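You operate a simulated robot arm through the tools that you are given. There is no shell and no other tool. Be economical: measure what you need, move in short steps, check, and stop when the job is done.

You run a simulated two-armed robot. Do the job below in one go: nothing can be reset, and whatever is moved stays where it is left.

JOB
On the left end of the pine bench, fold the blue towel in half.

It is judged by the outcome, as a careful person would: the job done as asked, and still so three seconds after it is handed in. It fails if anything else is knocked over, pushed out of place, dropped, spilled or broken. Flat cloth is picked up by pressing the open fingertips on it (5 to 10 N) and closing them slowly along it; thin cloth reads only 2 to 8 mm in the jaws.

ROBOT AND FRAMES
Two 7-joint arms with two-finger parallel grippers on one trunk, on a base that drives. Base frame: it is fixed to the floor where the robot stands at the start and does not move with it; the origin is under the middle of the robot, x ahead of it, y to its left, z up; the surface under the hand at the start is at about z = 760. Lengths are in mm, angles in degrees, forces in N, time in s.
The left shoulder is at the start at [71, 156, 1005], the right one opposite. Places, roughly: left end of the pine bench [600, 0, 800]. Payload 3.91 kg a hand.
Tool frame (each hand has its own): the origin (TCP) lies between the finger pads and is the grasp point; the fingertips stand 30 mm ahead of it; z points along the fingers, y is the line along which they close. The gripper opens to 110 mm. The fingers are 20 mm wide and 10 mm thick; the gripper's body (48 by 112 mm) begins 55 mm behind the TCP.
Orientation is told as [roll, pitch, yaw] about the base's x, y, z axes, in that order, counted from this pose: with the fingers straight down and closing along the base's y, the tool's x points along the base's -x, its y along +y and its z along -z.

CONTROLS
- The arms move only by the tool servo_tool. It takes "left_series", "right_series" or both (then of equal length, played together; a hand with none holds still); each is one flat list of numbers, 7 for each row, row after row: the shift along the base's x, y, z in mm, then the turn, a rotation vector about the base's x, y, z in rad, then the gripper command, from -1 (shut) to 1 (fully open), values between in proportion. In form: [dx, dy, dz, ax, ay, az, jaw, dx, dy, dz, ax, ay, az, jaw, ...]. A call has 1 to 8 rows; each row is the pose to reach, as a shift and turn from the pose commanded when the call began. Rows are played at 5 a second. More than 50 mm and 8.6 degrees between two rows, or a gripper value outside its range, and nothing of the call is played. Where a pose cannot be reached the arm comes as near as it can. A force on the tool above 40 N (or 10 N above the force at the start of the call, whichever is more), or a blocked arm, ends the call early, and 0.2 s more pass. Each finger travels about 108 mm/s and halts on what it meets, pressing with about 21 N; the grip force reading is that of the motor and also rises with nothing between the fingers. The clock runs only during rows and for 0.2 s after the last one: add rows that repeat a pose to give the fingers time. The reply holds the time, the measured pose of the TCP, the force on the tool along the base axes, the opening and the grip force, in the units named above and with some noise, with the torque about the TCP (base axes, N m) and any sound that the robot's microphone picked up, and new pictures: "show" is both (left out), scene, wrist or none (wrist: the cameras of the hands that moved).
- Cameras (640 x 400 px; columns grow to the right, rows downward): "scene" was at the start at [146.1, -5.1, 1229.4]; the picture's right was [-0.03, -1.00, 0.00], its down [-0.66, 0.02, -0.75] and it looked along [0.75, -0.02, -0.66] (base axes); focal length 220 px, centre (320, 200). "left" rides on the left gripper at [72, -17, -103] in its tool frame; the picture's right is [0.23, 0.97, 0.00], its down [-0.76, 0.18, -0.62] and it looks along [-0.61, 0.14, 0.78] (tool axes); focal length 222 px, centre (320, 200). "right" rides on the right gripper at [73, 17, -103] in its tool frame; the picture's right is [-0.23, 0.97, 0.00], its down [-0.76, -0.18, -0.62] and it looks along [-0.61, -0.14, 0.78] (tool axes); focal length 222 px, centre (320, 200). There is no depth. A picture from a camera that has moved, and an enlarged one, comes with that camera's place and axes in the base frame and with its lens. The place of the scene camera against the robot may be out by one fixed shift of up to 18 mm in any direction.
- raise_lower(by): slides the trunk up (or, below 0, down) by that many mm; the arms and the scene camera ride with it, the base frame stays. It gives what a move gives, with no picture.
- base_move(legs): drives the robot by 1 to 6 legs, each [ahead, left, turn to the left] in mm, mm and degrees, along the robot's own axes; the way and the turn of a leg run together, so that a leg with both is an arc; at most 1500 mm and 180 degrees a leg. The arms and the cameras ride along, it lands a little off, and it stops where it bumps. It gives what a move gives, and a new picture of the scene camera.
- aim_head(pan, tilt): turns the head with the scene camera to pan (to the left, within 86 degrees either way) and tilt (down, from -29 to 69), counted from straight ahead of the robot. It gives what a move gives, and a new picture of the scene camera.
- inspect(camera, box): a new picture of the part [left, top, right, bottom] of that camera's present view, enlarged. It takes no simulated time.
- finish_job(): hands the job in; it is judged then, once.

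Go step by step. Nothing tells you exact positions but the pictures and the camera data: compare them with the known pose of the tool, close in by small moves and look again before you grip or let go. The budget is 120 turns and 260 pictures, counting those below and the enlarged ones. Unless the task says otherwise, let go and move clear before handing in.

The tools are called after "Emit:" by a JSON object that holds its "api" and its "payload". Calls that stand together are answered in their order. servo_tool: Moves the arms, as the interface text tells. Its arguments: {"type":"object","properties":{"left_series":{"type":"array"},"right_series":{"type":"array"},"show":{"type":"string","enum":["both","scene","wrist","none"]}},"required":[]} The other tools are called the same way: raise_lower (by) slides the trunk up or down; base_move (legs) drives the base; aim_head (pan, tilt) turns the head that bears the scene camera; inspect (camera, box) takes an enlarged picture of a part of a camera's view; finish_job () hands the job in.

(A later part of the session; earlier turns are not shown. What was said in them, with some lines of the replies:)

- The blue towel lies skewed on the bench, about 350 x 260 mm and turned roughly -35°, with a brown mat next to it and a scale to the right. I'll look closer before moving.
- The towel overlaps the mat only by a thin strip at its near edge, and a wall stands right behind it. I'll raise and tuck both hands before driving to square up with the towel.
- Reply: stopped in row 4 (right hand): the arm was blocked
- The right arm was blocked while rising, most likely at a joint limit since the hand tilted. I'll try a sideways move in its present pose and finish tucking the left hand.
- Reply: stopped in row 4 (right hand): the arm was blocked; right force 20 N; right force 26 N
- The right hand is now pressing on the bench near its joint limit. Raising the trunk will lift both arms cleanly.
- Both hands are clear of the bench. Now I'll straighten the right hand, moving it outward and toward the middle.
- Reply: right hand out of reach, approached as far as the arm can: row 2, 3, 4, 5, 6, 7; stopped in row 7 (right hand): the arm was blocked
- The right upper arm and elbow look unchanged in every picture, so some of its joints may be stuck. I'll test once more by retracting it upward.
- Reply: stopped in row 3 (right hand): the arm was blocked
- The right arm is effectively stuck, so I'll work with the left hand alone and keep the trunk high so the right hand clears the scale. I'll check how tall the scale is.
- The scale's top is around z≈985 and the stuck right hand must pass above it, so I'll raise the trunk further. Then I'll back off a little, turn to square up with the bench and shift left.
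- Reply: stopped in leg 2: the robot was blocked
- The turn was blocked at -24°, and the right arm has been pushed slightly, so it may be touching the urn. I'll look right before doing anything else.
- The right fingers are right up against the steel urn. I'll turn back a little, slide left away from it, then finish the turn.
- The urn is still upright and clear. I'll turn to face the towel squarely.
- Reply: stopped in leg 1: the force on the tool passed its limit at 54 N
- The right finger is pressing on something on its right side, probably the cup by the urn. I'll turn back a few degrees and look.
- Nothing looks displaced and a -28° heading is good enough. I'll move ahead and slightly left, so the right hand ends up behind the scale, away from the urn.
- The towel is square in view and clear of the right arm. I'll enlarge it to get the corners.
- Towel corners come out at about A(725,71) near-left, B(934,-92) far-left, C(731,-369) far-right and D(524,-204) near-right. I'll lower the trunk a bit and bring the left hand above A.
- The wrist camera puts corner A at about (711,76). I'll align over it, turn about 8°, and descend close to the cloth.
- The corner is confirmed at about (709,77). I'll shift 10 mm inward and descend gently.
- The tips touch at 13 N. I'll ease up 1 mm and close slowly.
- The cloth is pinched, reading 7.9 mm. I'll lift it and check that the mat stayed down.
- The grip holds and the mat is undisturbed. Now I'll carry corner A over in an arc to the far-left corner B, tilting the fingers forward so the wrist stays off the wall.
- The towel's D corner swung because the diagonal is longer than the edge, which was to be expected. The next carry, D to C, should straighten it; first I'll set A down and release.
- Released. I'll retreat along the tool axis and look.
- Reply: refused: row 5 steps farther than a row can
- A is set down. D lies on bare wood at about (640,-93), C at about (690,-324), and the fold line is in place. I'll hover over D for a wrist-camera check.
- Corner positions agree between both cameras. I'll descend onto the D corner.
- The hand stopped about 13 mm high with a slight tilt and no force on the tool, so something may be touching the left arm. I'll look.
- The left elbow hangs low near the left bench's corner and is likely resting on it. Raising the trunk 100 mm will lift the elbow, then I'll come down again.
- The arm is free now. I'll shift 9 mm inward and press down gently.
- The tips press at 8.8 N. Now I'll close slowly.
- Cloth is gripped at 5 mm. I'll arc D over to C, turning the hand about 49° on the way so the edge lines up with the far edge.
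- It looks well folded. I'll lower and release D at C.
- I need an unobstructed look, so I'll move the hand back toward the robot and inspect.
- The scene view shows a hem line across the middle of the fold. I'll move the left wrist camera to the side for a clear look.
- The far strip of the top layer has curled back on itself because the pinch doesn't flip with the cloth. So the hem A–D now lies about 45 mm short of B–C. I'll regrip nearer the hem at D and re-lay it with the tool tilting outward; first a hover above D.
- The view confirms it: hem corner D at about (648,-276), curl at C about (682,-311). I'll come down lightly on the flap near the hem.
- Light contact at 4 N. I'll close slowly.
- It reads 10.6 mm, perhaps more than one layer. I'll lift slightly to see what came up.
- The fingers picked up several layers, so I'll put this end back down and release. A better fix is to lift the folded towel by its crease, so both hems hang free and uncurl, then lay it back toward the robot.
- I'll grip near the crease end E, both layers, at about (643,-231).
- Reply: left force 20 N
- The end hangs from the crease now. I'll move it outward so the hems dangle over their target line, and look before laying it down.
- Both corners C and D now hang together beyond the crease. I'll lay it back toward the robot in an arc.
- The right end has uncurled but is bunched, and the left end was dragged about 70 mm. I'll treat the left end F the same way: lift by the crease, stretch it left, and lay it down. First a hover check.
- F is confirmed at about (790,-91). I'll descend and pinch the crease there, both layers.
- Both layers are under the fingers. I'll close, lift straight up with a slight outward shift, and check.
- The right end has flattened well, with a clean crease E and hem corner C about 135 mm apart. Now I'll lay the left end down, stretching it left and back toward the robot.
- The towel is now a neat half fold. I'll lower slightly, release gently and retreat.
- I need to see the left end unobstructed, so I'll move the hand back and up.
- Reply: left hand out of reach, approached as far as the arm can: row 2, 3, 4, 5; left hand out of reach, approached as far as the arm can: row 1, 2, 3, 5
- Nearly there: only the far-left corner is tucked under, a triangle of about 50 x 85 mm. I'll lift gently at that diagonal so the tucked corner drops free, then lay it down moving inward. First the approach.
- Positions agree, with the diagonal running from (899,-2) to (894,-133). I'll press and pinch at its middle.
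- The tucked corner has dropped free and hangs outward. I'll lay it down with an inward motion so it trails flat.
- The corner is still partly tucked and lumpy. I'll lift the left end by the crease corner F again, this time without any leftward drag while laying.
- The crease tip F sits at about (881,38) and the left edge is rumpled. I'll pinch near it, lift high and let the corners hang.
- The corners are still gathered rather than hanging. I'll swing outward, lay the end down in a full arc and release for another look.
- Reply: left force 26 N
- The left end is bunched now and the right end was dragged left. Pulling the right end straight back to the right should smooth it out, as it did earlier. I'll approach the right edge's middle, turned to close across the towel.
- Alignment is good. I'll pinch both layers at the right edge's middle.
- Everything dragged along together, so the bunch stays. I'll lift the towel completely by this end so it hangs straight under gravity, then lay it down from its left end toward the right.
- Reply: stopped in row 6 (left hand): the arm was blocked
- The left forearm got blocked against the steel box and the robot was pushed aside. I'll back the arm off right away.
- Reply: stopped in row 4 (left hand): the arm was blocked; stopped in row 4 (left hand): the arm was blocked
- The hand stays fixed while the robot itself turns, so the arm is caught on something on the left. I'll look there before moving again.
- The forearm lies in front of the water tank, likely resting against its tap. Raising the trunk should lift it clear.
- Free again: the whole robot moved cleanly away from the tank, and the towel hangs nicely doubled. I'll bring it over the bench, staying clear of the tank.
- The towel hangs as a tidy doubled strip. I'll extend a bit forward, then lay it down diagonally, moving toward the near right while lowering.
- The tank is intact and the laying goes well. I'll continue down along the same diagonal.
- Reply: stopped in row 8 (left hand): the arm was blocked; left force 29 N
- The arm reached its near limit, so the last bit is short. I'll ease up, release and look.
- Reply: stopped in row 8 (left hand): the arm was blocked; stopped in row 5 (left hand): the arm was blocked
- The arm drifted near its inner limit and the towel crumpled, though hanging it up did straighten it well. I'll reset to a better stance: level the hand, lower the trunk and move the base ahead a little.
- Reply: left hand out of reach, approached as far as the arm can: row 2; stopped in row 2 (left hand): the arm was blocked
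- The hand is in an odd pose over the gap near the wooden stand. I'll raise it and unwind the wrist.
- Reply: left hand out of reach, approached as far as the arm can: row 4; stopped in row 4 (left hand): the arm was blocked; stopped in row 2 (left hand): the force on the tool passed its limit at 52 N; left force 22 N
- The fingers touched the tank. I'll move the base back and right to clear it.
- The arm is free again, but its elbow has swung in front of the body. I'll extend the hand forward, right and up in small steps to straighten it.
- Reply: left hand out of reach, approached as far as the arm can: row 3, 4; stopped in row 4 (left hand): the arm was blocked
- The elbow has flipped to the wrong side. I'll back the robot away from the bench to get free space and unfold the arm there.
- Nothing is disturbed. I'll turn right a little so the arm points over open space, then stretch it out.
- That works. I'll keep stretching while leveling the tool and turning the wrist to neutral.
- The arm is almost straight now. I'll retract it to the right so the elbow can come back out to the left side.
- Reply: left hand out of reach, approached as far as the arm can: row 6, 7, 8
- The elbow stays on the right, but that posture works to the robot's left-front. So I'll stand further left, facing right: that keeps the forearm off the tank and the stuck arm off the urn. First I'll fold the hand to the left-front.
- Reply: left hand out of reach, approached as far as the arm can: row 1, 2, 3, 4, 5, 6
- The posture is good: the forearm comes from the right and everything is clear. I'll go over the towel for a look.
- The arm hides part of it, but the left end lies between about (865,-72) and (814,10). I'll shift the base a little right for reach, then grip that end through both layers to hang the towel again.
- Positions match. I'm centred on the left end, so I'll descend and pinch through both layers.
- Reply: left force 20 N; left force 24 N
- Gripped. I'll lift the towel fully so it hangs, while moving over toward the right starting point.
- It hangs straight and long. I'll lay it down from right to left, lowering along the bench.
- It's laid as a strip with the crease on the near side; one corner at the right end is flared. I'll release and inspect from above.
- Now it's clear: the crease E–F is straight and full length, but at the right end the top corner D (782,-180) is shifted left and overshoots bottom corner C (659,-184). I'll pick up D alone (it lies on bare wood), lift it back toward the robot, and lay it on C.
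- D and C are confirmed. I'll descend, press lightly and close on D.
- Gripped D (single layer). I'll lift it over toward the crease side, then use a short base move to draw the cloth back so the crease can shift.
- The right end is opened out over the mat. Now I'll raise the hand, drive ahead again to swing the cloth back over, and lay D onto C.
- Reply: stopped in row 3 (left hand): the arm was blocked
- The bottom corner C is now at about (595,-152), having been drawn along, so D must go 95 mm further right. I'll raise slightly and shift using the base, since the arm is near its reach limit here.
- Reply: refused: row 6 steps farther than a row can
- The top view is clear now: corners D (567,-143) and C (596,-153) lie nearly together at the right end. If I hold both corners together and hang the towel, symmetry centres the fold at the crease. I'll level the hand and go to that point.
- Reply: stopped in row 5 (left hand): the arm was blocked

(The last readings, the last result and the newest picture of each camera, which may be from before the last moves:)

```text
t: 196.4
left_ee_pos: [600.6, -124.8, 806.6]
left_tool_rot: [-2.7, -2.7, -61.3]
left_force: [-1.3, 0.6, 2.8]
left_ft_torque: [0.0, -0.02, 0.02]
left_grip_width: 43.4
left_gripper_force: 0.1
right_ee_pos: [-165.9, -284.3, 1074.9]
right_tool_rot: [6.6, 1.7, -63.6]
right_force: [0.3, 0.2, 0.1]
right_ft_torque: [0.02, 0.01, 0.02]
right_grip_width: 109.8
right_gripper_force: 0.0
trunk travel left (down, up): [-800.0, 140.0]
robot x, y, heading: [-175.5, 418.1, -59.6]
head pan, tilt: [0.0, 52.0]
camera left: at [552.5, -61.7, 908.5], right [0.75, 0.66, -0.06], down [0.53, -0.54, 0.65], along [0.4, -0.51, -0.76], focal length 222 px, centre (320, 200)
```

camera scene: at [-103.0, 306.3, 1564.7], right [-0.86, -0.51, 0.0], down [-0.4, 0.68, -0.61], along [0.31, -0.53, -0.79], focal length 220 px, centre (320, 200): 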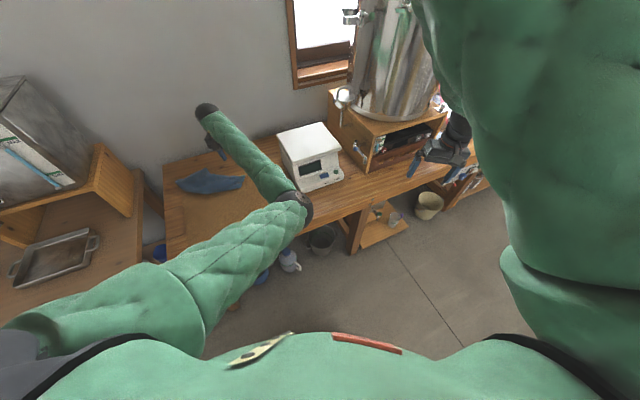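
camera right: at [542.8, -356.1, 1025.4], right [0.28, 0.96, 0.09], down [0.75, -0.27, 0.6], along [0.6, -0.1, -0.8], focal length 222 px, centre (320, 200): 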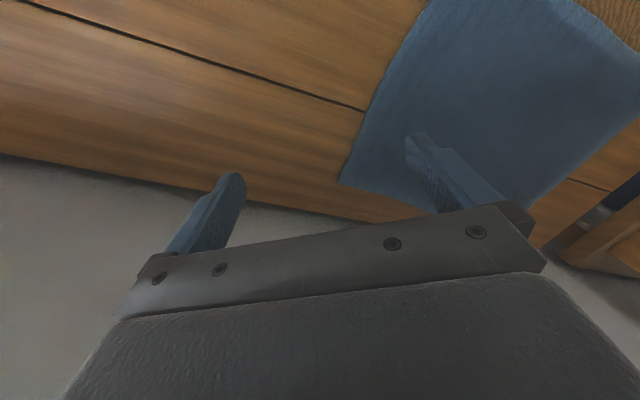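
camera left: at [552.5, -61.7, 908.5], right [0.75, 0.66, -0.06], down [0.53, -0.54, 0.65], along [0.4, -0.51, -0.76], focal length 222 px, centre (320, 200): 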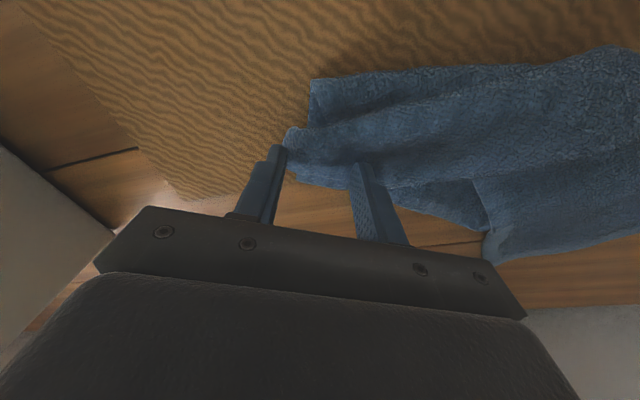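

Emit:
{"api": "servo_tool", "payload": {"left_series": [0, 0, 10, 0, 0, 0, -0.2, 9, 13, 10, 0, 0, 0, -0.2, 9, 13, 0, 0, 0, 0, -0.2, 9, 13, -7, 0, 0, 0, -0.2, 9, 13, -9, 0, 0, 0, -0.35, 9, 13, -9, 0, 0, 0, -0.55, 9, 13, -9, 0, 0, 0, -0.75, 9, 13, -9, 0, 0, 0, -1], "show": "none"}}

Emit:
{"api": "servo_tool", "payload": {"left_series": [0, 0, 0, 0, 0, 0, -1, 3, 3, 30, 0, 0, 0, -1, 6, 6, 60, 0, 0, 0, -1], "show": "wrist"}}

```text
t: 198.1
left_ee_pos: [609.9, -111.9, 803.1]
left_tool_rot: [-2.6, -3.0, -61.2]
left_force: [-4.0, 6.3, 25.1]
left_ft_torque: [0.35, -0.03, 0.06]
left_grip_width: 12.2
left_gripper_force: 21.1
right_ee_pos: [-165.6, -283.5, 1073.6]
right_tool_rot: [6.6, 1.8, -63.6]
right_force: [0.4, -0.5, 1.1]
right_ft_torque: [0.02, 0.01, -0.02]
right_grip_width: 109.9
right_gripper_force: 0.1
trunk travel left (down, up): [-800.0, 140.0]
robot x, y, heading: [-178.4, 416.2, -59.4]
head pan, tilt: [0.0, 52.0]
stopped in row 8 (left hand): the force on the tool passed its limit at 42 N (the readings are from after the stop); the commanded pose is now the measured one
```

```text
t: 198.8
left_ee_pos: [613.3, -106.1, 858.5]
left_tool_rot: [-2.8, -2.7, -61.4]
left_force: [0.1, 0.3, 0.7]
left_ft_torque: [0.01, -0.03, 0.02]
left_grip_width: 11.4
left_gripper_force: 21.2
right_ee_pos: [-166.5, -283.9, 1073.7]
right_tool_rot: [6.8, 1.7, -63.6]
right_force: [-0.6, 0.2, 0.2]
right_ft_torque: [0.01, 0.02, 0.03]
right_grip_width: 109.8
right_gripper_force: 0.1
trunk travel left (down, up): [-800.0, 140.0]
robot x, y, heading: [-181.4, 420.2, -59.4]
head pan, tilt: [0.0, 52.0]
camera left: at [565.7, -43.4, 960.1], right [0.75, 0.66, -0.06], down [0.53, -0.54, 0.65], along [0.4, -0.52, -0.76], focal length 222 px, centre (320, 200)
```

left: 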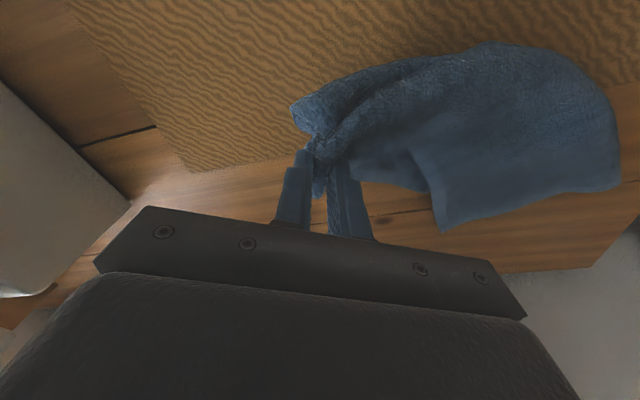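

Both corners are held. I'll lift the towel fully.

Emit:
{"api": "servo_tool", "payload": {"left_series": [4, 3, 38, 0, 0, 0, -1, 10, 8, 76, 0, 0, 0, -1, 18, 14, 114, 0, 0, 0, -1, 28, 20, 152, 0, 0, 0, -1, 38, 28, 190, 0, 0, 0, -1, 50, 36, 228, 0, 0, 0, -1, 62, 45, 262, 0, 0, 0, -1, 75, 55, 295, 0, 0, 0, -1], "show": "none"}}

Emit:
{"api": "inspect", "payload": {"camera": "scene", "box": [140, 50, 300, 210]}}

```text
t: 200.7
left_ee_pos: [690.5, -50.0, 1153.9]
left_tool_rot: [-2.7, -2.7, -61.4]
left_force: [-0.2, 0.9, -1.2]
left_ft_torque: [-0.04, 0.01, -0.01]
left_grip_width: 11.5
left_gripper_force: 20.8
right_ee_pos: [-165.5, -282.2, 1074.2]
right_tool_rot: [6.7, 1.7, -63.8]
right_force: [-0.1, 0.0, -0.2]
right_ft_torque: [-0.03, 0.01, -0.03]
right_grip_width: 110.0
right_gripper_force: 0.1
trunk travel left (down, up): [-800.0, 140.0]
robot x, y, heading: [-180.9, 417.5, -59.3]
head pan, tilt: [0.0, 52.0]
```

```text
2.50 times, centred on (220, 130) of scene
camera zoom: at [-105.0, 307.1, 1564.8], right [-0.86, -0.51, 0.0], down [-0.4, 0.68, -0.62], along [0.31, -0.53, -0.79], focal length 549 px, centre (570, 375)
```

zoom: 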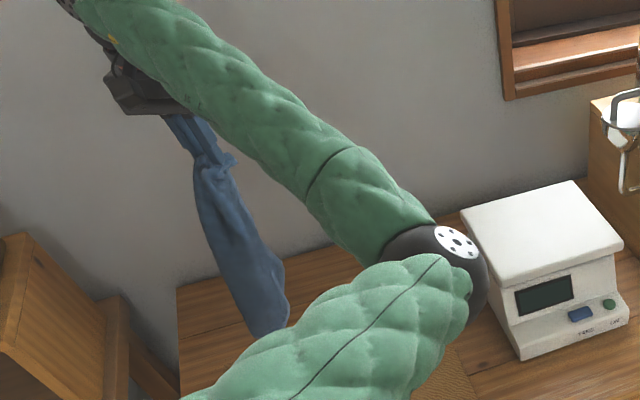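

It hangs well. I'll move to the right-hand start, lower diagonally, and finish the leftward laying with short base shifts alternating with lowering.

Emit:
{"api": "servo_tool", "payload": {"left_series": [-18, -29, -6, 0, 0, 0, -1, -35, -58, -12, 0, 0, 0, -1, -53, -87, -18, 0, 0, 0, -1, -70, -115, -24, 0, 0, 0, -1, -47, -100, -52, 0, 0, 0, -1, -24, -85, -80, 0, 0, 0, -1, -1, -70, -108, 0, 0, 0, -1, 21, -55, -134, 0, 0, 0, -1], "show": "none"}}

Emit:
{"api": "base_move", "payload": {"legs": [[0, 60, 0]]}}

Emit:
{"api": "servo_tool", "payload": {"left_series": [0, 0, -33, 0, 0, 0, -1, 0, 0, -65, 0, 0, 0, -1], "show": "none"}}

Emit:
{"api": "base_move", "payload": {"legs": [[0, 60, 0]]}}

Emit:
{"api": "servo_tool", "payload": {"left_series": [0, 0, -33, 0, 0, 0, -1, 0, 0, -65, 0, 0, 0, -1], "show": "none"}}

```text
t: 202.4
left_ee_pos: [712.3, -103.9, 1017.0]
left_tool_rot: [-2.8, -2.9, -61.2]
left_force: [-0.1, 0.4, -0.3]
left_ft_torque: [0.0, 0.01, 0.02]
left_grip_width: 11.6
left_gripper_force: 20.8
right_ee_pos: [-164.2, -284.3, 1073.8]
right_tool_rot: [6.6, 1.8, -63.7]
right_force: [0.7, 0.2, 0.2]
right_ft_torque: [0.0, 0.02, 0.03]
right_grip_width: 109.8
right_gripper_force: 0.1
trunk travel left (down, up): [-800.0, 140.0]
robot x, y, heading: [-179.8, 419.6, -59.3]
head pan, tilt: [0.0, 52.0]
```

```text
t: 203.4
left_ee_pos: [762.5, -74.9, 1019.7]
left_tool_rot: [-2.8, -2.9, -61.3]
left_force: [0.6, -0.2, 0.0]
left_ft_torque: [-0.01, -0.02, -0.04]
left_grip_width: 11.5
left_gripper_force: 20.7
right_ee_pos: [-113.6, -255.5, 1073.3]
right_tool_rot: [6.7, 1.7, -63.7]
right_force: [-0.7, 0.0, 0.1]
right_ft_torque: [0.0, 0.02, -0.01]
right_grip_width: 109.9
right_gripper_force: 0.2
trunk travel left (down, up): [-800.0, 140.0]
robot x, y, heading: [-126.8, 450.5, -59.5]
head pan, tilt: [0.0, 52.0]
camera scene: at [-54.0, 335.8, 1564.9], right [-0.86, -0.51, 0.0], down [-0.4, 0.68, -0.61], along [0.31, -0.53, -0.79], focal length 220 px, centre (320, 200)
```

scene: 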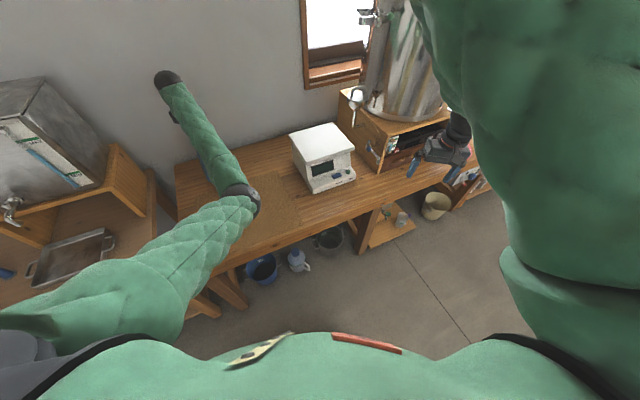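

```text
t: 204.0
left_ee_pos: [762.2, -72.7, 953.8]
left_tool_rot: [-2.8, -2.9, -61.4]
left_force: [0.0, 0.7, -0.1]
left_ft_torque: [0.0, 0.02, 0.02]
left_grip_width: 11.4
left_gripper_force: 21.4
right_ee_pos: [-112.9, -255.5, 1074.3]
right_tool_rot: [6.7, 1.9, -63.6]
right_force: [0.1, 0.4, 0.2]
right_ft_torque: [0.01, -0.02, -0.02]
right_grip_width: 110.0
right_gripper_force: 0.0
trunk travel left (down, up): [-800.0, 140.0]
robot x, y, heading: [-131.1, 445.9, -59.6]
head pan, tilt: [0.0, 52.0]
```

```text
t: 205.0
left_ee_pos: [812.6, -42.7, 955.5]
left_tool_rot: [-2.7, -2.7, -61.2]
left_force: [0.8, -0.4, -0.6]
left_ft_torque: [-0.02, 0.02, 0.02]
left_grip_width: 11.4
left_gripper_force: 21.1
right_ee_pos: [-62.0, -225.5, 1073.6]
right_tool_rot: [6.6, 1.7, -63.5]
right_force: [-0.4, 0.2, 0.8]
right_ft_torque: [0.01, 0.02, 0.01]
right_grip_width: 110.1
right_gripper_force: 0.0
trunk travel left (down, up): [-800.0, 140.0]
robot x, y, heading: [-84.0, 478.0, -59.5]
head pan, tilt: [0.0, 52.0]
camera scene: at [-2.6, 365.6, 1564.9], right [-0.86, -0.51, 0.0], down [-0.4, 0.68, -0.61], along [0.31, -0.53, -0.79], focal length 220 px, centre (320, 200)
```

scene: 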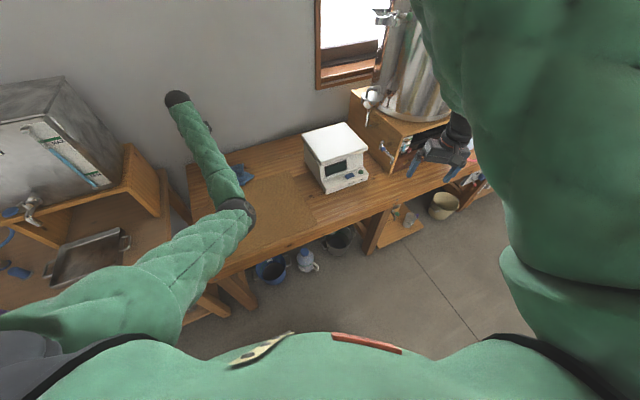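

```text
t: 205.6
left_ee_pos: [812.1, -42.3, 889.8]
left_tool_rot: [-2.8, -2.7, -61.2]
left_force: [-0.3, 0.3, -0.5]
left_ft_torque: [-0.01, 0.01, 0.0]
left_grip_width: 11.7
left_gripper_force: 21.2
right_ee_pos: [-60.3, -225.0, 1074.2]
right_tool_rot: [6.5, 1.8, -63.5]
right_force: [0.8, 0.0, 0.1]
right_ft_torque: [0.0, 0.01, -0.03]
right_grip_width: 109.8
right_gripper_force: 0.1
trunk travel left (down, up): [-800.0, 140.0]
robot x, y, heading: [-78.9, 478.4, -59.2]
head pan, tilt: [0.0, 52.0]
```

Emit:
{"api": "servo_tool", "payload": {"left_series": [15, 10, -18, 0, 0, 0, -1, 30, 20, -36, 0, 0, 0, -1, 45, 30, -54, 0, 0, 0, -1, 58, 39, -72, 0, 0, 0, -1, 68, 45, -86, 0, 0, 0, -1], "show": "none"}}

Emit:
{"api": "inspect", "payload": {"camera": "scene", "box": [180, 125, 300, 215]}}

```text
t: 206.8
left_ee_pos: [879.0, 2.7, 808.8]
left_tool_rot: [-2.6, -3.1, -61.3]
left_force: [1.5, -3.7, 19.7]
left_ft_torque: [-0.1, 0.11, 0.01]
left_grip_width: 12.0
left_gripper_force: 21.0
right_ee_pos: [-65.4, -224.2, 1075.6]
right_tool_rot: [6.8, 1.6, -63.7]
right_force: [-0.3, -0.1, -1.0]
right_ft_torque: [-0.02, -0.02, -0.02]
right_grip_width: 109.9
right_gripper_force: 0.1
trunk travel left (down, up): [-800.0, 140.0]
robot x, y, heading: [-78.3, 474.2, -59.4]
head pan, tilt: [0.0, 52.0]
```

```text
4.44 times, centred on (240, 170) of scene
camera zoom: at [-6.1, 367.6, 1565.7], right [-0.86, -0.51, 0.0], down [-0.4, 0.68, -0.62], along [0.32, -0.53, -0.79], focal length 977 px, centre (676, 333)
```

zoom: 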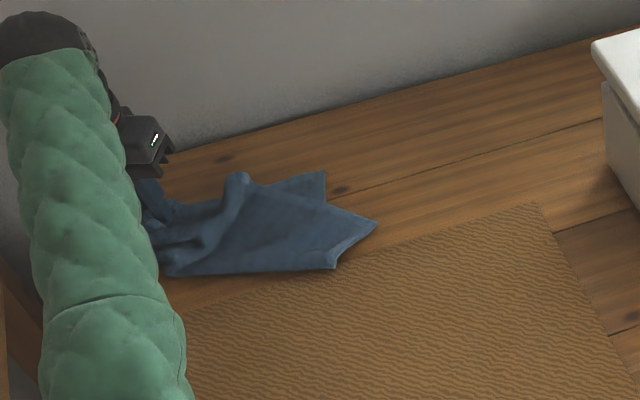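

Emit:
{"api": "servo_tool", "payload": {"left_series": [0, 0, 3, 0, 0, 0, -0.85, 0, 0, 3, 0, 0, 0, -0.7, 0, 0, 3, 0, 0, 0, -0.5, 0, 0, 25, 0, 0, 0, -0.35, 0, 0, 65, 0, 0, 0, -0.3, 0, 0, 110, 0, 0, 0, -0.3], "show": "none"}}

Emit:
{"api": "servo_tool", "payload": {"left_series": [-20, -14, 25, 0.08, 0.055, 0, -0.3, -40, -28, 55, 0.165, 0.112, 0, -0.3, -60, -45, 85, 0.25, 0.17, 0, -0.3, -80, -62, 115, 0.33, 0.225, 0, -0.3, -100, -80, 145, 0.41, 0.28, 0, -0.3], "show": "none"}}

Emit:
{"api": "inspect", "payload": {"camera": "left", "box": [200, 60, 440, 210]}}

```text
t: 208.2
left_ee_pos: [879.5, 3.8, 912.5]
left_tool_rot: [-2.8, -2.6, -61.2]
left_force: [0.3, 0.0, 0.2]
left_ft_torque: [0.0, -0.01, 0.03]
left_grip_width: 38.7
left_gripper_force: 0.2
right_ee_pos: [-61.6, -224.7, 1074.0]
right_tool_rot: [6.7, 1.8, -63.5]
right_force: [1.0, -0.3, 0.1]
right_ft_torque: [0.01, 0.03, -0.04]
right_grip_width: 110.1
right_gripper_force: 0.0
trunk travel left (down, up): [-800.0, 140.0]
robot x, y, heading: [-79.0, 481.2, -59.1]
head pan, tilt: [0.0, 52.0]
```

```text
t: 209.4
left_ee_pos: [783.2, -72.7, 1060.6]
left_tool_rot: [-5.7, 25.5, -61.5]
left_force: [0.4, 0.0, 0.0]
left_ft_torque: [0.01, 0.02, 0.02]
left_grip_width: 38.7
left_gripper_force: 0.0
right_ee_pos: [-59.8, -223.5, 1074.3]
right_tool_rot: [6.6, 1.8, -63.4]
right_force: [-0.1, 0.6, -0.1]
right_ft_torque: [-0.02, 0.03, 0.01]
right_grip_width: 109.7
right_gripper_force: 0.1
trunk travel left (down, up): [-800.0, 140.0]
robot x, y, heading: [-75.0, 475.8, -59.2]
head pan, tilt: [0.0, 52.0]
```

```text
2.67 times, centred on (320, 135) of left
camera zoom: at [767.7, -57.2, 1187.2], right [0.73, 0.68, 0.01], down [0.66, -0.72, 0.22], along [0.15, -0.15, -0.98], focal length 592 px, centre (320, 373)
5 turns are left
```

zoom: 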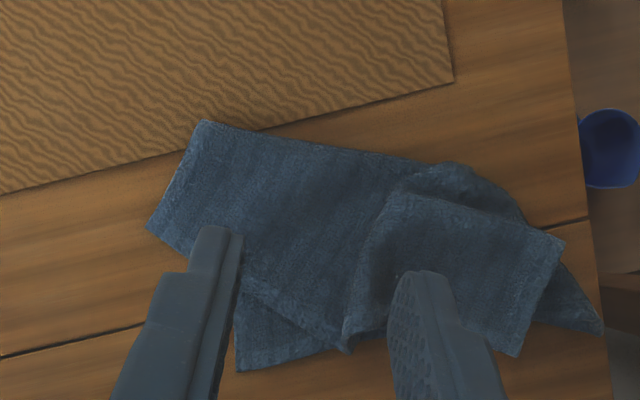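

With few turns left I'll make one targeted fix. The top right corner A (677,-124) should lie on the bottom corner B (786,-162). I'll approach A, on its single-layer part.

Emit:
{"api": "servo_tool", "payload": {"left_series": [-17, -7, -20, -0.1, -0.07, -0.08, -0.3, -34, -14, -50, -0.2, -0.14, -0.17, -0.3, -50, -21, -80, -0.29, -0.2, -0.26, -0.35, -67, -28, -115, -0.36, -0.25, -0.36, -0.35, -80, -33, -150, -0.41, -0.28, -0.45, -0.35, -83, -33, -165, -0.41, -0.28, -0.53, -0.35], "show": "wrist"}}

```text
refused: row 2 steps farther than a row can; nothing moved
4 turns are left
```

Emit:
{"api": "servo_tool", "payload": {"left_series": [-10, -4, -18, -0.05, -0.035, -0.066, -0.3, -20, -8, -37, -0.1, -0.07, -0.132, -0.3, -31, -12, -56, -0.15, -0.105, -0.198, -0.35, -41, -16, -75, -0.2, -0.14, -0.264, -0.35, -52, -20, -94, -0.255, -0.175, -0.33, -0.35, -62, -25, -113, -0.31, -0.21, -0.396, -0.35, -73, -29, -132, -0.36, -0.245, -0.462, -0.35, -83, -33, -150, -0.41, -0.28, -0.52, -0.35], "show": "wrist"}}

Emit:
{"api": "servo_tool", "payload": {"left_series": [0, 0, -45, 0, 0, 0, -0.35, 0, 0, -85, 0, 0, 0, -0.35, 0, 0, -104, 0, 0, 0, -0.35, 0, 0, -111, 0, 0, 0, -0.35, 0, 0, -114, 0, 0, 0, -0.35], "show": "none"}}

Emit:
{"api": "servo_tool", "payload": {"left_series": [0, 0, -1, 0, 0, 0, -0.45, 0, 0, -1, 0, 0, 0, -0.57, 0, 0, -1, 0, 0, 0, -0.69, 0, 0, -1, 0, 0, 0, -0.81, 0, 0, -1, 0, 0, 0, -0.93, 0, 0, -1, 0, 0, 0, -1, 0, 0, -1, 0, 0, 0, -1], "show": "wrist"}}

Emit:
{"api": "servo_tool", "payload": {"left_series": [0, 0, 30, 0, 0, 0, -1, 15, -4, 55, 0, 0, 0.05, -1, 45, -13, 65, 0, 0, 0.12, -1, 75, -24, 58, 0, 0, 0.2, -1, 98, -33, 35, 0, 0, 0.28, -1, 109, -37, 14, 0, 0, 0.35, -1, 109, -37, 8, 0, 0, 0.35, -1], "show": "none"}}

Emit:
{"api": "servo_tool", "payload": {"left_series": [0, 0, -1, 0, 0, 0, -0.85, 0, 0, -1, 0, 0, 0, -0.7, 0, 0, -1, 0, 0, 0, -0.5, 0, 0, 20, 0, 0, 0, -0.35, 0, 0, 65, 0, 0, 0, -0.3, 0, 0, 110, 0, 0, 0, -0.3, -5, 25, 145, 0, 0, 0, -0.3, -10, 50, 180, 0, 0, 0, -0.3], "show": "none"}}

Emit:
{"api": "servo_tool", "payload": {"left_series": [0, 10, 15, 0.1, 0.06, 0, -0.3, 0, 20, 30, 0.2, 0.12, 0, -0.3, 0, 30, 45, 0.3, 0.18, 0, -0.3, 0, 40, 60, 0.4, 0.24, 0, -0.3], "show": "wrist"}}

Emit:
{"api": "inspect", "payload": {"camera": "left", "box": [180, 40, 460, 215]}}

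```text
t: 211.2
left_ee_pos: [697.9, -110.5, 907.5]
left_tool_rot: [4.1, -1.1, -90.2]
left_force: [-1.3, -0.1, -0.1]
left_ft_torque: [0.01, 0.01, -0.01]
left_grip_width: 35.5
left_gripper_force: 0.1
right_ee_pos: [-61.4, -224.9, 1073.7]
right_tool_rot: [6.6, 1.7, -63.5]
right_force: [-0.2, -0.6, -1.0]
right_ft_torque: [-0.03, 0.03, 0.02]
right_grip_width: 109.9
right_gripper_force: 0.1
trunk travel left (down, up): [-800.0, 140.0]
robot x, y, heading: [-81.2, 476.1, -59.3]
head pan, tilt: [0.0, 52.0]
camera left: at [673.8, -34.9, 1010.0], right [0.97, 0.23, 0.07], down [0.13, -0.75, 0.65], along [0.2, -0.62, -0.76], focal length 222 px, centre (320, 200)
```

left: 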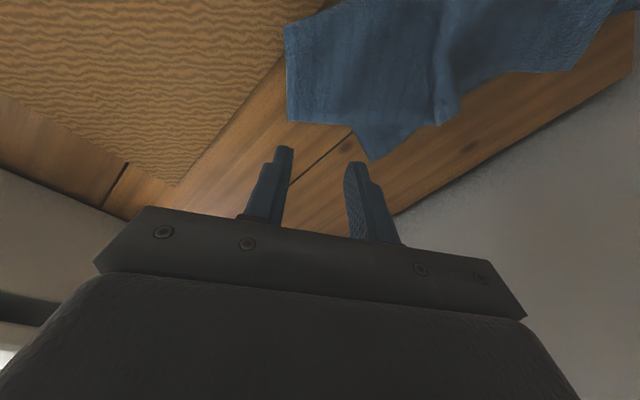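

```text
t: 212.4
left_ee_pos: [698.3, -109.4, 796.1]
left_tool_rot: [4.2, -0.8, -90.0]
left_force: [0.3, 0.0, 1.9]
left_ft_torque: [-0.03, -0.02, 0.01]
left_grip_width: 35.6
left_gripper_force: 0.0
right_ee_pos: [-61.6, -225.2, 1074.0]
right_tool_rot: [6.7, 1.7, -63.5]
right_force: [0.2, -0.8, 0.9]
right_ft_torque: [-0.01, 0.0, -0.02]
right_grip_width: 109.8
right_gripper_force: 0.1
trunk travel left (down, up): [-800.0, 140.0]
robot x, y, heading: [-79.6, 475.5, -59.3]
head pan, tilt: [0.0, 52.0]
```

```text
t: 214.0
left_ee_pos: [698.2, -108.6, 795.6]
left_tool_rot: [4.3, -0.9, -90.0]
left_force: [-0.4, 0.7, 6.4]
left_ft_torque: [0.05, -0.06, 0.02]
left_grip_width: 4.9
left_gripper_force: 21.3
right_ee_pos: [-61.5, -224.2, 1073.1]
right_tool_rot: [6.7, 1.6, -63.4]
right_force: [0.7, 0.7, 0.4]
right_ft_torque: [0.01, 0.01, 0.0]
right_grip_width: 109.9
right_gripper_force: 0.1
trunk travel left (down, up): [-800.0, 140.0]
robot x, y, heading: [-78.5, 480.1, -59.6]
head pan, tilt: [0.0, 52.0]
camera left: at [673.5, -34.4, 896.2], right [0.97, 0.23, 0.07], down [0.13, -0.75, 0.65], along [0.2, -0.62, -0.76], focal length 222 px, centre (320, 200)
```

left: 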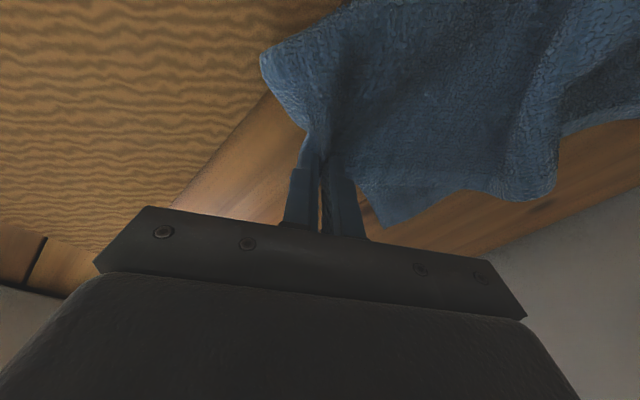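

```text
t: 215.6
left_ee_pos: [808.4, -147.6, 803.8]
left_tool_rot: [4.3, -1.0, -69.9]
left_force: [-0.4, 0.5, 1.1]
left_ft_torque: [0.0, 0.05, -0.08]
left_grip_width: 4.4
left_gripper_force: 20.9
right_ee_pos: [-61.1, -224.0, 1073.7]
right_tool_rot: [6.6, 1.8, -63.5]
right_force: [0.1, 0.8, 0.3]
right_ft_torque: [-0.02, 0.02, 0.0]
right_grip_width: 110.1
right_gripper_force: 0.0
trunk travel left (down, up): [-800.0, 140.0]
robot x, y, heading: [-76.7, 480.3, -59.9]
head pan, tilt: [0.0, 52.0]
```

```text
t: 217.4
left_ee_pos: [794.6, -97.8, 984.4]
left_tool_rot: [4.1, -0.9, -70.0]
left_force: [-0.5, -0.5, 0.1]
left_ft_torque: [0.03, -0.05, -0.01]
left_grip_width: 38.5
left_gripper_force: 0.0
right_ee_pos: [-62.1, -224.5, 1074.9]
right_tool_rot: [6.7, 1.7, -63.7]
right_force: [0.0, 0.5, 0.3]
right_ft_torque: [0.01, 0.02, -0.02]
right_grip_width: 110.0
right_gripper_force: 0.0
trunk travel left (down, up): [-800.0, 140.0]
robot x, y, heading: [-80.8, 478.1, -59.3]
head pan, tilt: [0.0, 52.0]
```

```text
t: 218.4
left_ee_pos: [795.2, -57.3, 1041.7]
left_tool_rot: [-1.2, 25.4, -71.2]
left_force: [-0.8, -1.3, 0.3]
left_ft_torque: [0.02, -0.04, 0.01]
left_grip_width: 38.6
left_gripper_force: 0.1
right_ee_pos: [-62.6, -225.4, 1072.9]
right_tool_rot: [6.7, 1.6, -63.5]
right_force: [-0.7, 0.3, -0.4]
right_ft_torque: [-0.02, -0.03, -0.01]
right_grip_width: 109.9
right_gripper_force: 0.0
trunk travel left (down, up): [-800.0, 140.0]
robot x, y, heading: [-77.1, 477.4, -59.5]
head pan, tilt: [0.0, 52.0]
camera left: at [774.6, -41.1, 1167.8], right [0.85, 0.52, 0.08], down [0.49, -0.84, 0.23], along [0.19, -0.16, -0.97], focal length 222 px, centre (320, 200)
```

left: 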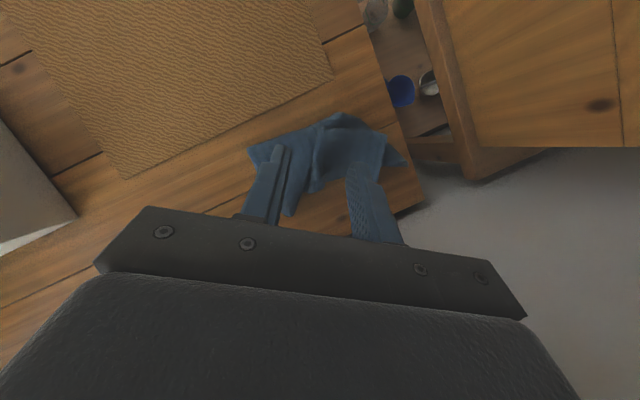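

```text
2.29 times, centred on (320, 128) of left
camera zoom: at [774.6, -41.1, 1167.8], right [0.85, 0.52, 0.08], down [0.49, -0.84, 0.23], along [0.19, -0.16, -0.97], focal length 508 px, centre (320, 366)
3 turns are left
```

zoom: 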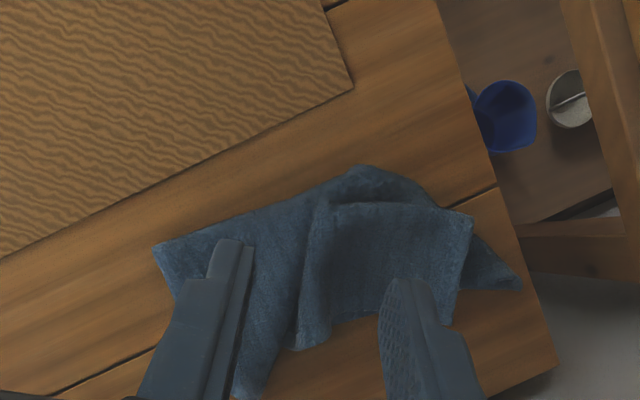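

The right-end corners now meet. Next I'll grip the right end through all layers and drag the towel about 75 mm to the right, so the left pleat can be pulled flat.

Emit:
{"api": "servo_tool", "payload": {"left_series": [-9, -8, -20, -0.067, -0.04, 0, -0.2, -18, -16, -42, -0.133, -0.08, 0, -0.2, -27, -24, -65, -0.2, -0.12, 0, -0.2, -36, -32, -90, -0.267, -0.16, 0, -0.2, -45, -39, -112, -0.333, -0.2, 0, -0.2, -53, -45, -135, -0.4, -0.24, 0, -0.2], "show": "none"}}

Emit:
{"api": "servo_tool", "payload": {"left_series": [0, 0, -45, 0, 0, 0, -0.2, 0, 0, -85, 0, 0, 0, -0.2, 0, 0, -103, 0, 0, 0, -0.2, 0, 0, -110, 0, 0, 0, -0.2, 0, 0, -110, 0, 0, 0, -0.4, 0, 0, -110, 0, 0, 0, -0.6, 0, 0, -110, 0, 0, 0, -0.8, 0, 0, -110, 0, 0, 0, -1], "show": "none"}}

Emit:
{"api": "servo_tool", "payload": {"left_series": [0, 0, 0, 0, 0, 0, -1, 0, 0, 8, 0, 0, 0, -1], "show": "none"}}

Emit:
{"api": "base_move", "payload": {"legs": [[0, -80, 0]]}}

Emit:
{"api": "servo_tool", "payload": {"left_series": [0, 0, -5, 0, 0, 0, -0.85, 0, 0, -5, 0, 0, 0, -0.7, 0, 0, -5, 0, 0, 0, -0.5, 0, 0, 20, 0, 0, 0, -0.35, 0, 0, 65, 0, 0, 0, -0.3, 5, 5, 110, 0, 0, 0, -0.3, 20, 15, 150, 0, 0, 0, -0.3, 35, 25, 190, 0, 0, 0, -0.3], "show": "none"}}

Emit:
{"api": "servo_tool", "payload": {"left_series": [20, 20, 15, 0.1, 0.06, 0, -0.3, 40, 40, 30, 0.2, 0.12, 0, -0.3, 55, 60, 45, 0.3, 0.18, 0, -0.3, 65, 75, 60, 0.4, 0.24, 0, -0.3], "show": "none"}}

Emit:
{"api": "inspect", "payload": {"camera": "left", "box": [140, 30, 460, 230]}}

```text
t: 219.8
left_ee_pos: [744.8, -101.2, 907.3]
left_tool_rot: [4.2, -1.0, -70.0]
left_force: [0.3, -0.3, 1.0]
left_ft_torque: [-0.01, 0.01, -0.02]
left_grip_width: 43.9
left_gripper_force: 0.0
right_ee_pos: [-61.4, -224.8, 1074.8]
right_tool_rot: [6.6, 1.7, -63.5]
right_force: [-0.7, -0.2, -0.9]
right_ft_torque: [0.01, 0.02, 0.01]
right_grip_width: 110.0
right_gripper_force: 0.0
trunk travel left (down, up): [-800.0, 140.0]
robot x, y, heading: [-80.3, 476.6, -59.0]
head pan, tilt: [0.0, 52.0]
```

```text
t: 221.6
left_ee_pos: [744.5, -100.0, 798.7]
left_tool_rot: [4.2, -1.1, -70.1]
left_force: [1.2, 1.4, 8.0]
left_ft_torque: [0.0, -0.14, 0.01]
left_grip_width: 5.0
left_gripper_force: 21.1
right_ee_pos: [-63.0, -224.0, 1073.8]
right_tool_rot: [6.6, 1.7, -63.5]
right_force: [0.2, 0.7, 0.5]
right_ft_torque: [-0.01, -0.02, 0.01]
right_grip_width: 110.3
right_gripper_force: 0.0
trunk travel left (down, up): [-800.0, 140.0]
robot x, y, heading: [-79.6, 476.4, -59.1]
head pan, tilt: [0.0, 52.0]
```

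```text
t: 222.2
left_ee_pos: [744.6, -100.7, 803.7]
left_tool_rot: [4.1, -0.9, -70.0]
left_force: [-0.4, 0.7, 0.8]
left_ft_torque: [-0.02, 0.01, -0.01]
left_grip_width: 4.2
left_gripper_force: 21.4
right_ee_pos: [-62.4, -224.7, 1074.4]
right_tool_rot: [6.8, 1.7, -63.5]
right_force: [0.6, -0.3, -0.3]
right_ft_torque: [-0.03, 0.0, -0.04]
right_grip_width: 110.4
right_gripper_force: 0.0
trunk travel left (down, up): [-800.0, 140.0]
robot x, y, heading: [-81.3, 478.5, -59.3]
head pan, tilt: [0.0, 52.0]
```

```text
t: 223.2
left_ee_pos: [675.8, -142.3, 805.9]
left_tool_rot: [4.3, -0.9, -69.9]
left_force: [-0.3, -0.3, -0.3]
left_ft_torque: [0.05, -0.01, 0.03]
left_grip_width: 4.0
left_gripper_force: 21.6
right_ee_pos: [-129.9, -266.2, 1071.9]
right_tool_rot: [6.7, 1.7, -63.4]
right_force: [-0.5, 1.6, -0.6]
right_ft_torque: [0.02, -0.01, -0.01]
right_grip_width: 109.9
right_gripper_force: 0.1
trunk travel left (down, up): [-800.0, 140.0]
robot x, y, heading: [-151.6, 435.4, -59.0]
head pan, tilt: [0.0, 52.0]
camera scene: at [-72.2, 324.5, 1564.9], right [-0.86, -0.51, 0.0], down [-0.4, 0.68, -0.62], along [0.32, -0.53, -0.79], focal length 220 px, centre (320, 200)
```

scene: 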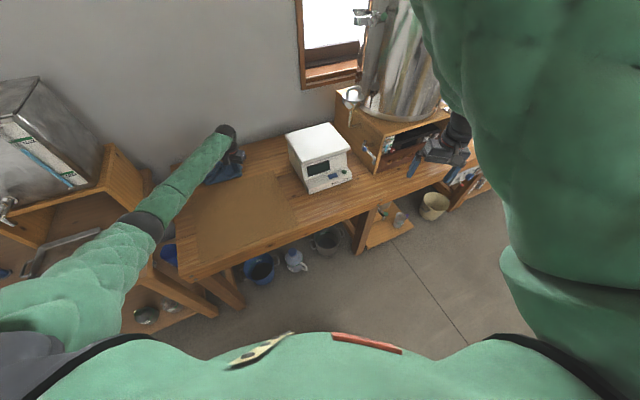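

```text
t: 225.1
left_ee_pos: [709.8, -115.3, 995.4]
left_tool_rot: [4.3, -0.9, -70.1]
left_force: [0.1, 0.2, -0.3]
left_ft_torque: [0.01, 0.03, 0.0]
left_grip_width: 38.2
left_gripper_force: 0.0
right_ee_pos: [-129.2, -265.9, 1073.2]
right_tool_rot: [6.7, 1.6, -63.5]
right_force: [-0.1, 0.8, 0.3]
right_ft_torque: [0.03, 0.0, -0.01]
right_grip_width: 109.9
right_gripper_force: 0.0
trunk travel left (down, up): [-800.0, 140.0]
robot x, y, heading: [-146.3, 438.5, -59.1]
head pan, tilt: [0.0, 52.0]
```

```text
t: 226.1
left_ee_pos: [775.5, -39.7, 1055.5]
left_tool_rot: [-1.2, 25.4, -71.1]
left_force: [-1.3, 0.3, -0.5]
left_ft_torque: [0.0, -0.03, -0.02]
left_grip_width: 38.5
left_gripper_force: 0.0
right_ee_pos: [-129.8, -266.0, 1073.2]
right_tool_rot: [6.8, 1.7, -63.5]
right_force: [0.0, -0.3, 0.5]
right_ft_torque: [0.03, -0.01, -0.03]
right_grip_width: 109.9
right_gripper_force: 0.2
trunk travel left (down, up): [-800.0, 140.0]
robot x, y, heading: [-147.2, 435.0, -59.4]
head pan, tilt: [0.0, 52.0]
```

```text
2.00 times, centred on (300, 130) of left
camera zoom: at [754.4, -24.8, 1181.6], right [0.85, 0.52, 0.08], down [0.49, -0.84, 0.23], along [0.19, -0.16, -0.97], focal length 444 px, centre (360, 340)
2 turns are left
```

zoom: 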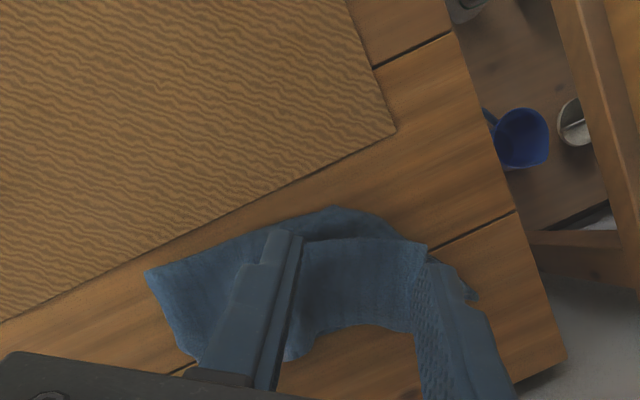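

There's room on the left now. I'll shift the base left, grip the flap's left end, lift it slightly, pull it about 65 mm left to open the pleat, then set it down and move clear.

Emit:
{"api": "base_move", "payload": {"legs": [[0, 110, 0]]}}

Emit:
{"api": "servo_tool", "payload": {"left_series": [-6, -8, -20, -0.067, -0.04, 0, -0.2, -12, -16, -45, -0.133, -0.08, 0, -0.2, -18, -24, -70, -0.2, -0.12, 0, -0.2, -24, -32, -95, -0.267, -0.16, 0, -0.2, -30, -40, -120, -0.333, -0.2, 0, -0.2, -35, -48, -148, -0.4, -0.24, 0, -0.2], "show": "none"}}

Emit:
{"api": "servo_tool", "payload": {"left_series": [0, 0, -45, 0, 0, 0, -0.2, 0, 0, -85, 0, 0, 0, -0.2, 0, 0, -101, 0, 0, 0, -0.2, 0, 0, -106, 0, 0, 0, -0.2, 0, 0, -106, 0, 0, 0, -0.4, 0, 0, -106, 0, 0, 0, -0.6, 0, 0, -106, 0, 0, 0, -0.8, 0, 0, -106, 0, 0, 0, -1], "show": "none"}}

Emit:
{"api": "servo_tool", "payload": {"left_series": [0, 0, 0, 0, 0, 0, -1, 3, 2, 30, 0, 0, 0, -1, 15, 9, 55, 0, 0, 0, -1, 30, 18, 55, 0, 0, 0, -1, 43, 26, 42, 0, 0, 0, -1, 52, 31, 22, 0, 0, 0, -1, 57, 34, 4, 0, 0, 0, -1], "show": "none"}}

Emit:
{"api": "servo_tool", "payload": {"left_series": [0, 0, -2, 0, 0, 0, -0.85, 0, 0, -2, 0, 0, 0, -0.7, 0, 0, -2, 0, 0, 0, -0.5, 0, 0, 20, 0, 0, 0, -0.35, 0, 0, 65, 0, 0, 0, -0.3, 0, 0, 110, 0, 0, 0, -0.3, -5, -5, 150, 0, 0, 0, -0.3, -10, -10, 190, 0, 0, 0, -0.3], "show": "scene"}}

```text
t: 227.2
left_ee_pos: [870.6, 14.5, 1054.9]
left_tool_rot: [-1.2, 25.3, -71.1]
left_force: [-0.1, 0.8, -0.2]
left_ft_torque: [-0.01, 0.0, 0.0]
left_grip_width: 38.5
left_gripper_force: 0.0
right_ee_pos: [-32.6, -211.4, 1071.8]
right_tool_rot: [6.6, 1.8, -63.4]
right_force: [0.0, -0.1, 0.1]
right_ft_torque: [0.0, 0.02, 0.03]
right_grip_width: 109.9
right_gripper_force: 0.1
trunk travel left (down, up): [-800.0, 140.0]
robot x, y, heading: [-51.0, 490.9, -59.3]
head pan, tilt: [0.0, 52.0]
camera scene: at [24.9, 380.3, 1564.8], right [-0.86, -0.51, 0.0], down [-0.4, 0.68, -0.61], along [0.31, -0.53, -0.79], focal length 220 px, centre (320, 200)
```

scene: 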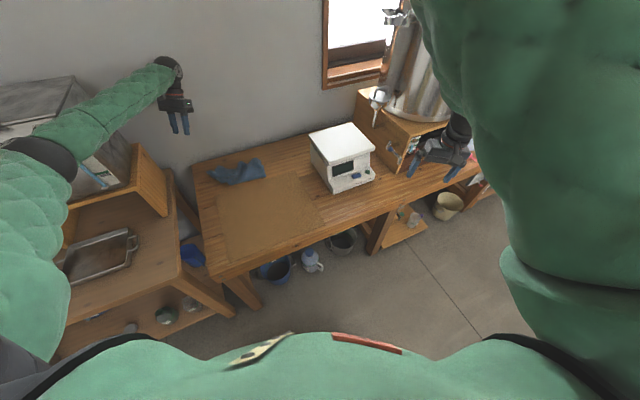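

```text
t: 228.6
left_ee_pos: [837.3, -31.6, 907.5]
left_tool_rot: [4.3, -1.0, -69.9]
left_force: [-0.3, -0.8, 0.1]
left_ft_torque: [0.02, 0.0, 0.03]
left_grip_width: 44.1
left_gripper_force: 0.0
right_ee_pos: [-33.5, -209.2, 1073.5]
right_tool_rot: [6.6, 1.6, -63.4]
right_force: [0.4, 0.6, 0.3]
right_ft_torque: [0.01, 0.0, 0.02]
right_grip_width: 110.0
right_gripper_force: 0.0
trunk travel left (down, up): [-800.0, 140.0]
robot x, y, heading: [-53.5, 492.1, -59.0]
head pan, tilt: [0.0, 52.0]
```

```text
t: 230.4
left_ee_pos: [834.0, -33.0, 802.7]
left_tool_rot: [4.2, -1.0, -69.9]
left_force: [-3.0, -1.5, 10.7]
left_ft_torque: [0.0, 0.13, 0.0]
left_grip_width: 9.4
left_gripper_force: 21.2
right_ee_pos: [-35.9, -210.1, 1074.2]
right_tool_rot: [6.6, 1.8, -63.4]
right_force: [0.1, 0.1, -0.7]
right_ft_torque: [0.02, -0.03, -0.03]
right_grip_width: 110.3
right_gripper_force: 0.0
trunk travel left (down, up): [-800.0, 140.0]
robot x, y, heading: [-52.5, 490.7, -59.4]
head pan, tilt: [0.0, 52.0]
```

```text
t: 232.0
left_ee_pos: [893.4, 1.6, 805.1]
left_tool_rot: [4.2, -0.9, -69.9]
left_force: [0.2, 0.4, 0.9]
left_ft_torque: [0.01, -0.02, 0.03]
left_grip_width: 8.5
left_gripper_force: 21.0
right_ee_pos: [-33.2, -209.9, 1075.0]
right_tool_rot: [6.5, 1.8, -63.4]
right_force: [0.1, 0.2, -0.8]
right_ft_torque: [0.01, 0.0, -0.03]
right_grip_width: 110.0
right_gripper_force: 0.0
trunk travel left (down, up): [-800.0, 140.0]
robot x, y, heading: [-52.8, 492.3, -59.1]
head pan, tilt: [0.0, 52.0]
```

```text
t: 233.8
left_ee_pos: [881.1, -5.9, 997.1]
left_tool_rot: [4.2, -0.9, -69.9]
left_force: [0.4, -0.2, -0.4]
left_ft_torque: [-0.01, -0.03, -0.02]
left_grip_width: 38.6
left_gripper_force: 0.1
right_ee_pos: [-34.8, -210.1, 1074.4]
right_tool_rot: [6.7, 1.7, -63.3]
right_force: [-0.1, 0.2, 0.4]
right_ft_torque: [-0.03, -0.03, 0.02]
right_grip_width: 110.1
right_gripper_force: 0.1
trunk travel left (down, up): [-800.0, 140.0]
robot x, y, heading: [-50.8, 491.2, -59.2]
head pan, tilt: [0.0, 52.0]
camera scene: at [23.2, 381.4, 1564.9], right [-0.86, -0.51, 0.0], down [-0.4, 0.68, -0.62], along [0.32, -0.53, -0.79], focal length 220 px, centre (320, 200)
1 turns are left
```

scene: 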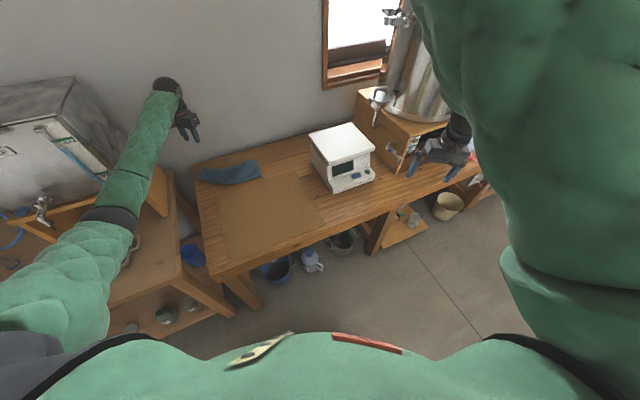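

The towel now lies as a doubled strip on the left end of the bench, with the hand released and clear of it. This is my last turn, so I'm handing in.

Emit:
{"api": "finish_job", "payload": {}}

```text
The job is handed in.
```

The blue towel is folded over into a doubled strip on the left end of the bench, but it is not a crisp half fold. I handed it in on my last turn and did not check the corners up close after the final pull. In the last close view, just before that pull, the corners at the right end roughly met and the left end still had a pleat.

The right arm was stuck from the start, so I did the whole job with the left hand. Along the way the robot bumped things:
- **Urn and cup or tap:** the right hand pressed against the steel urn, and against what looked like the cup or tap beside it.
- **Water tank:** the left arm pushed hard enough on the water tank to shift the robot itself.

In the later pictures these all still stood where they were, but I can't rule out that one moved slightly.
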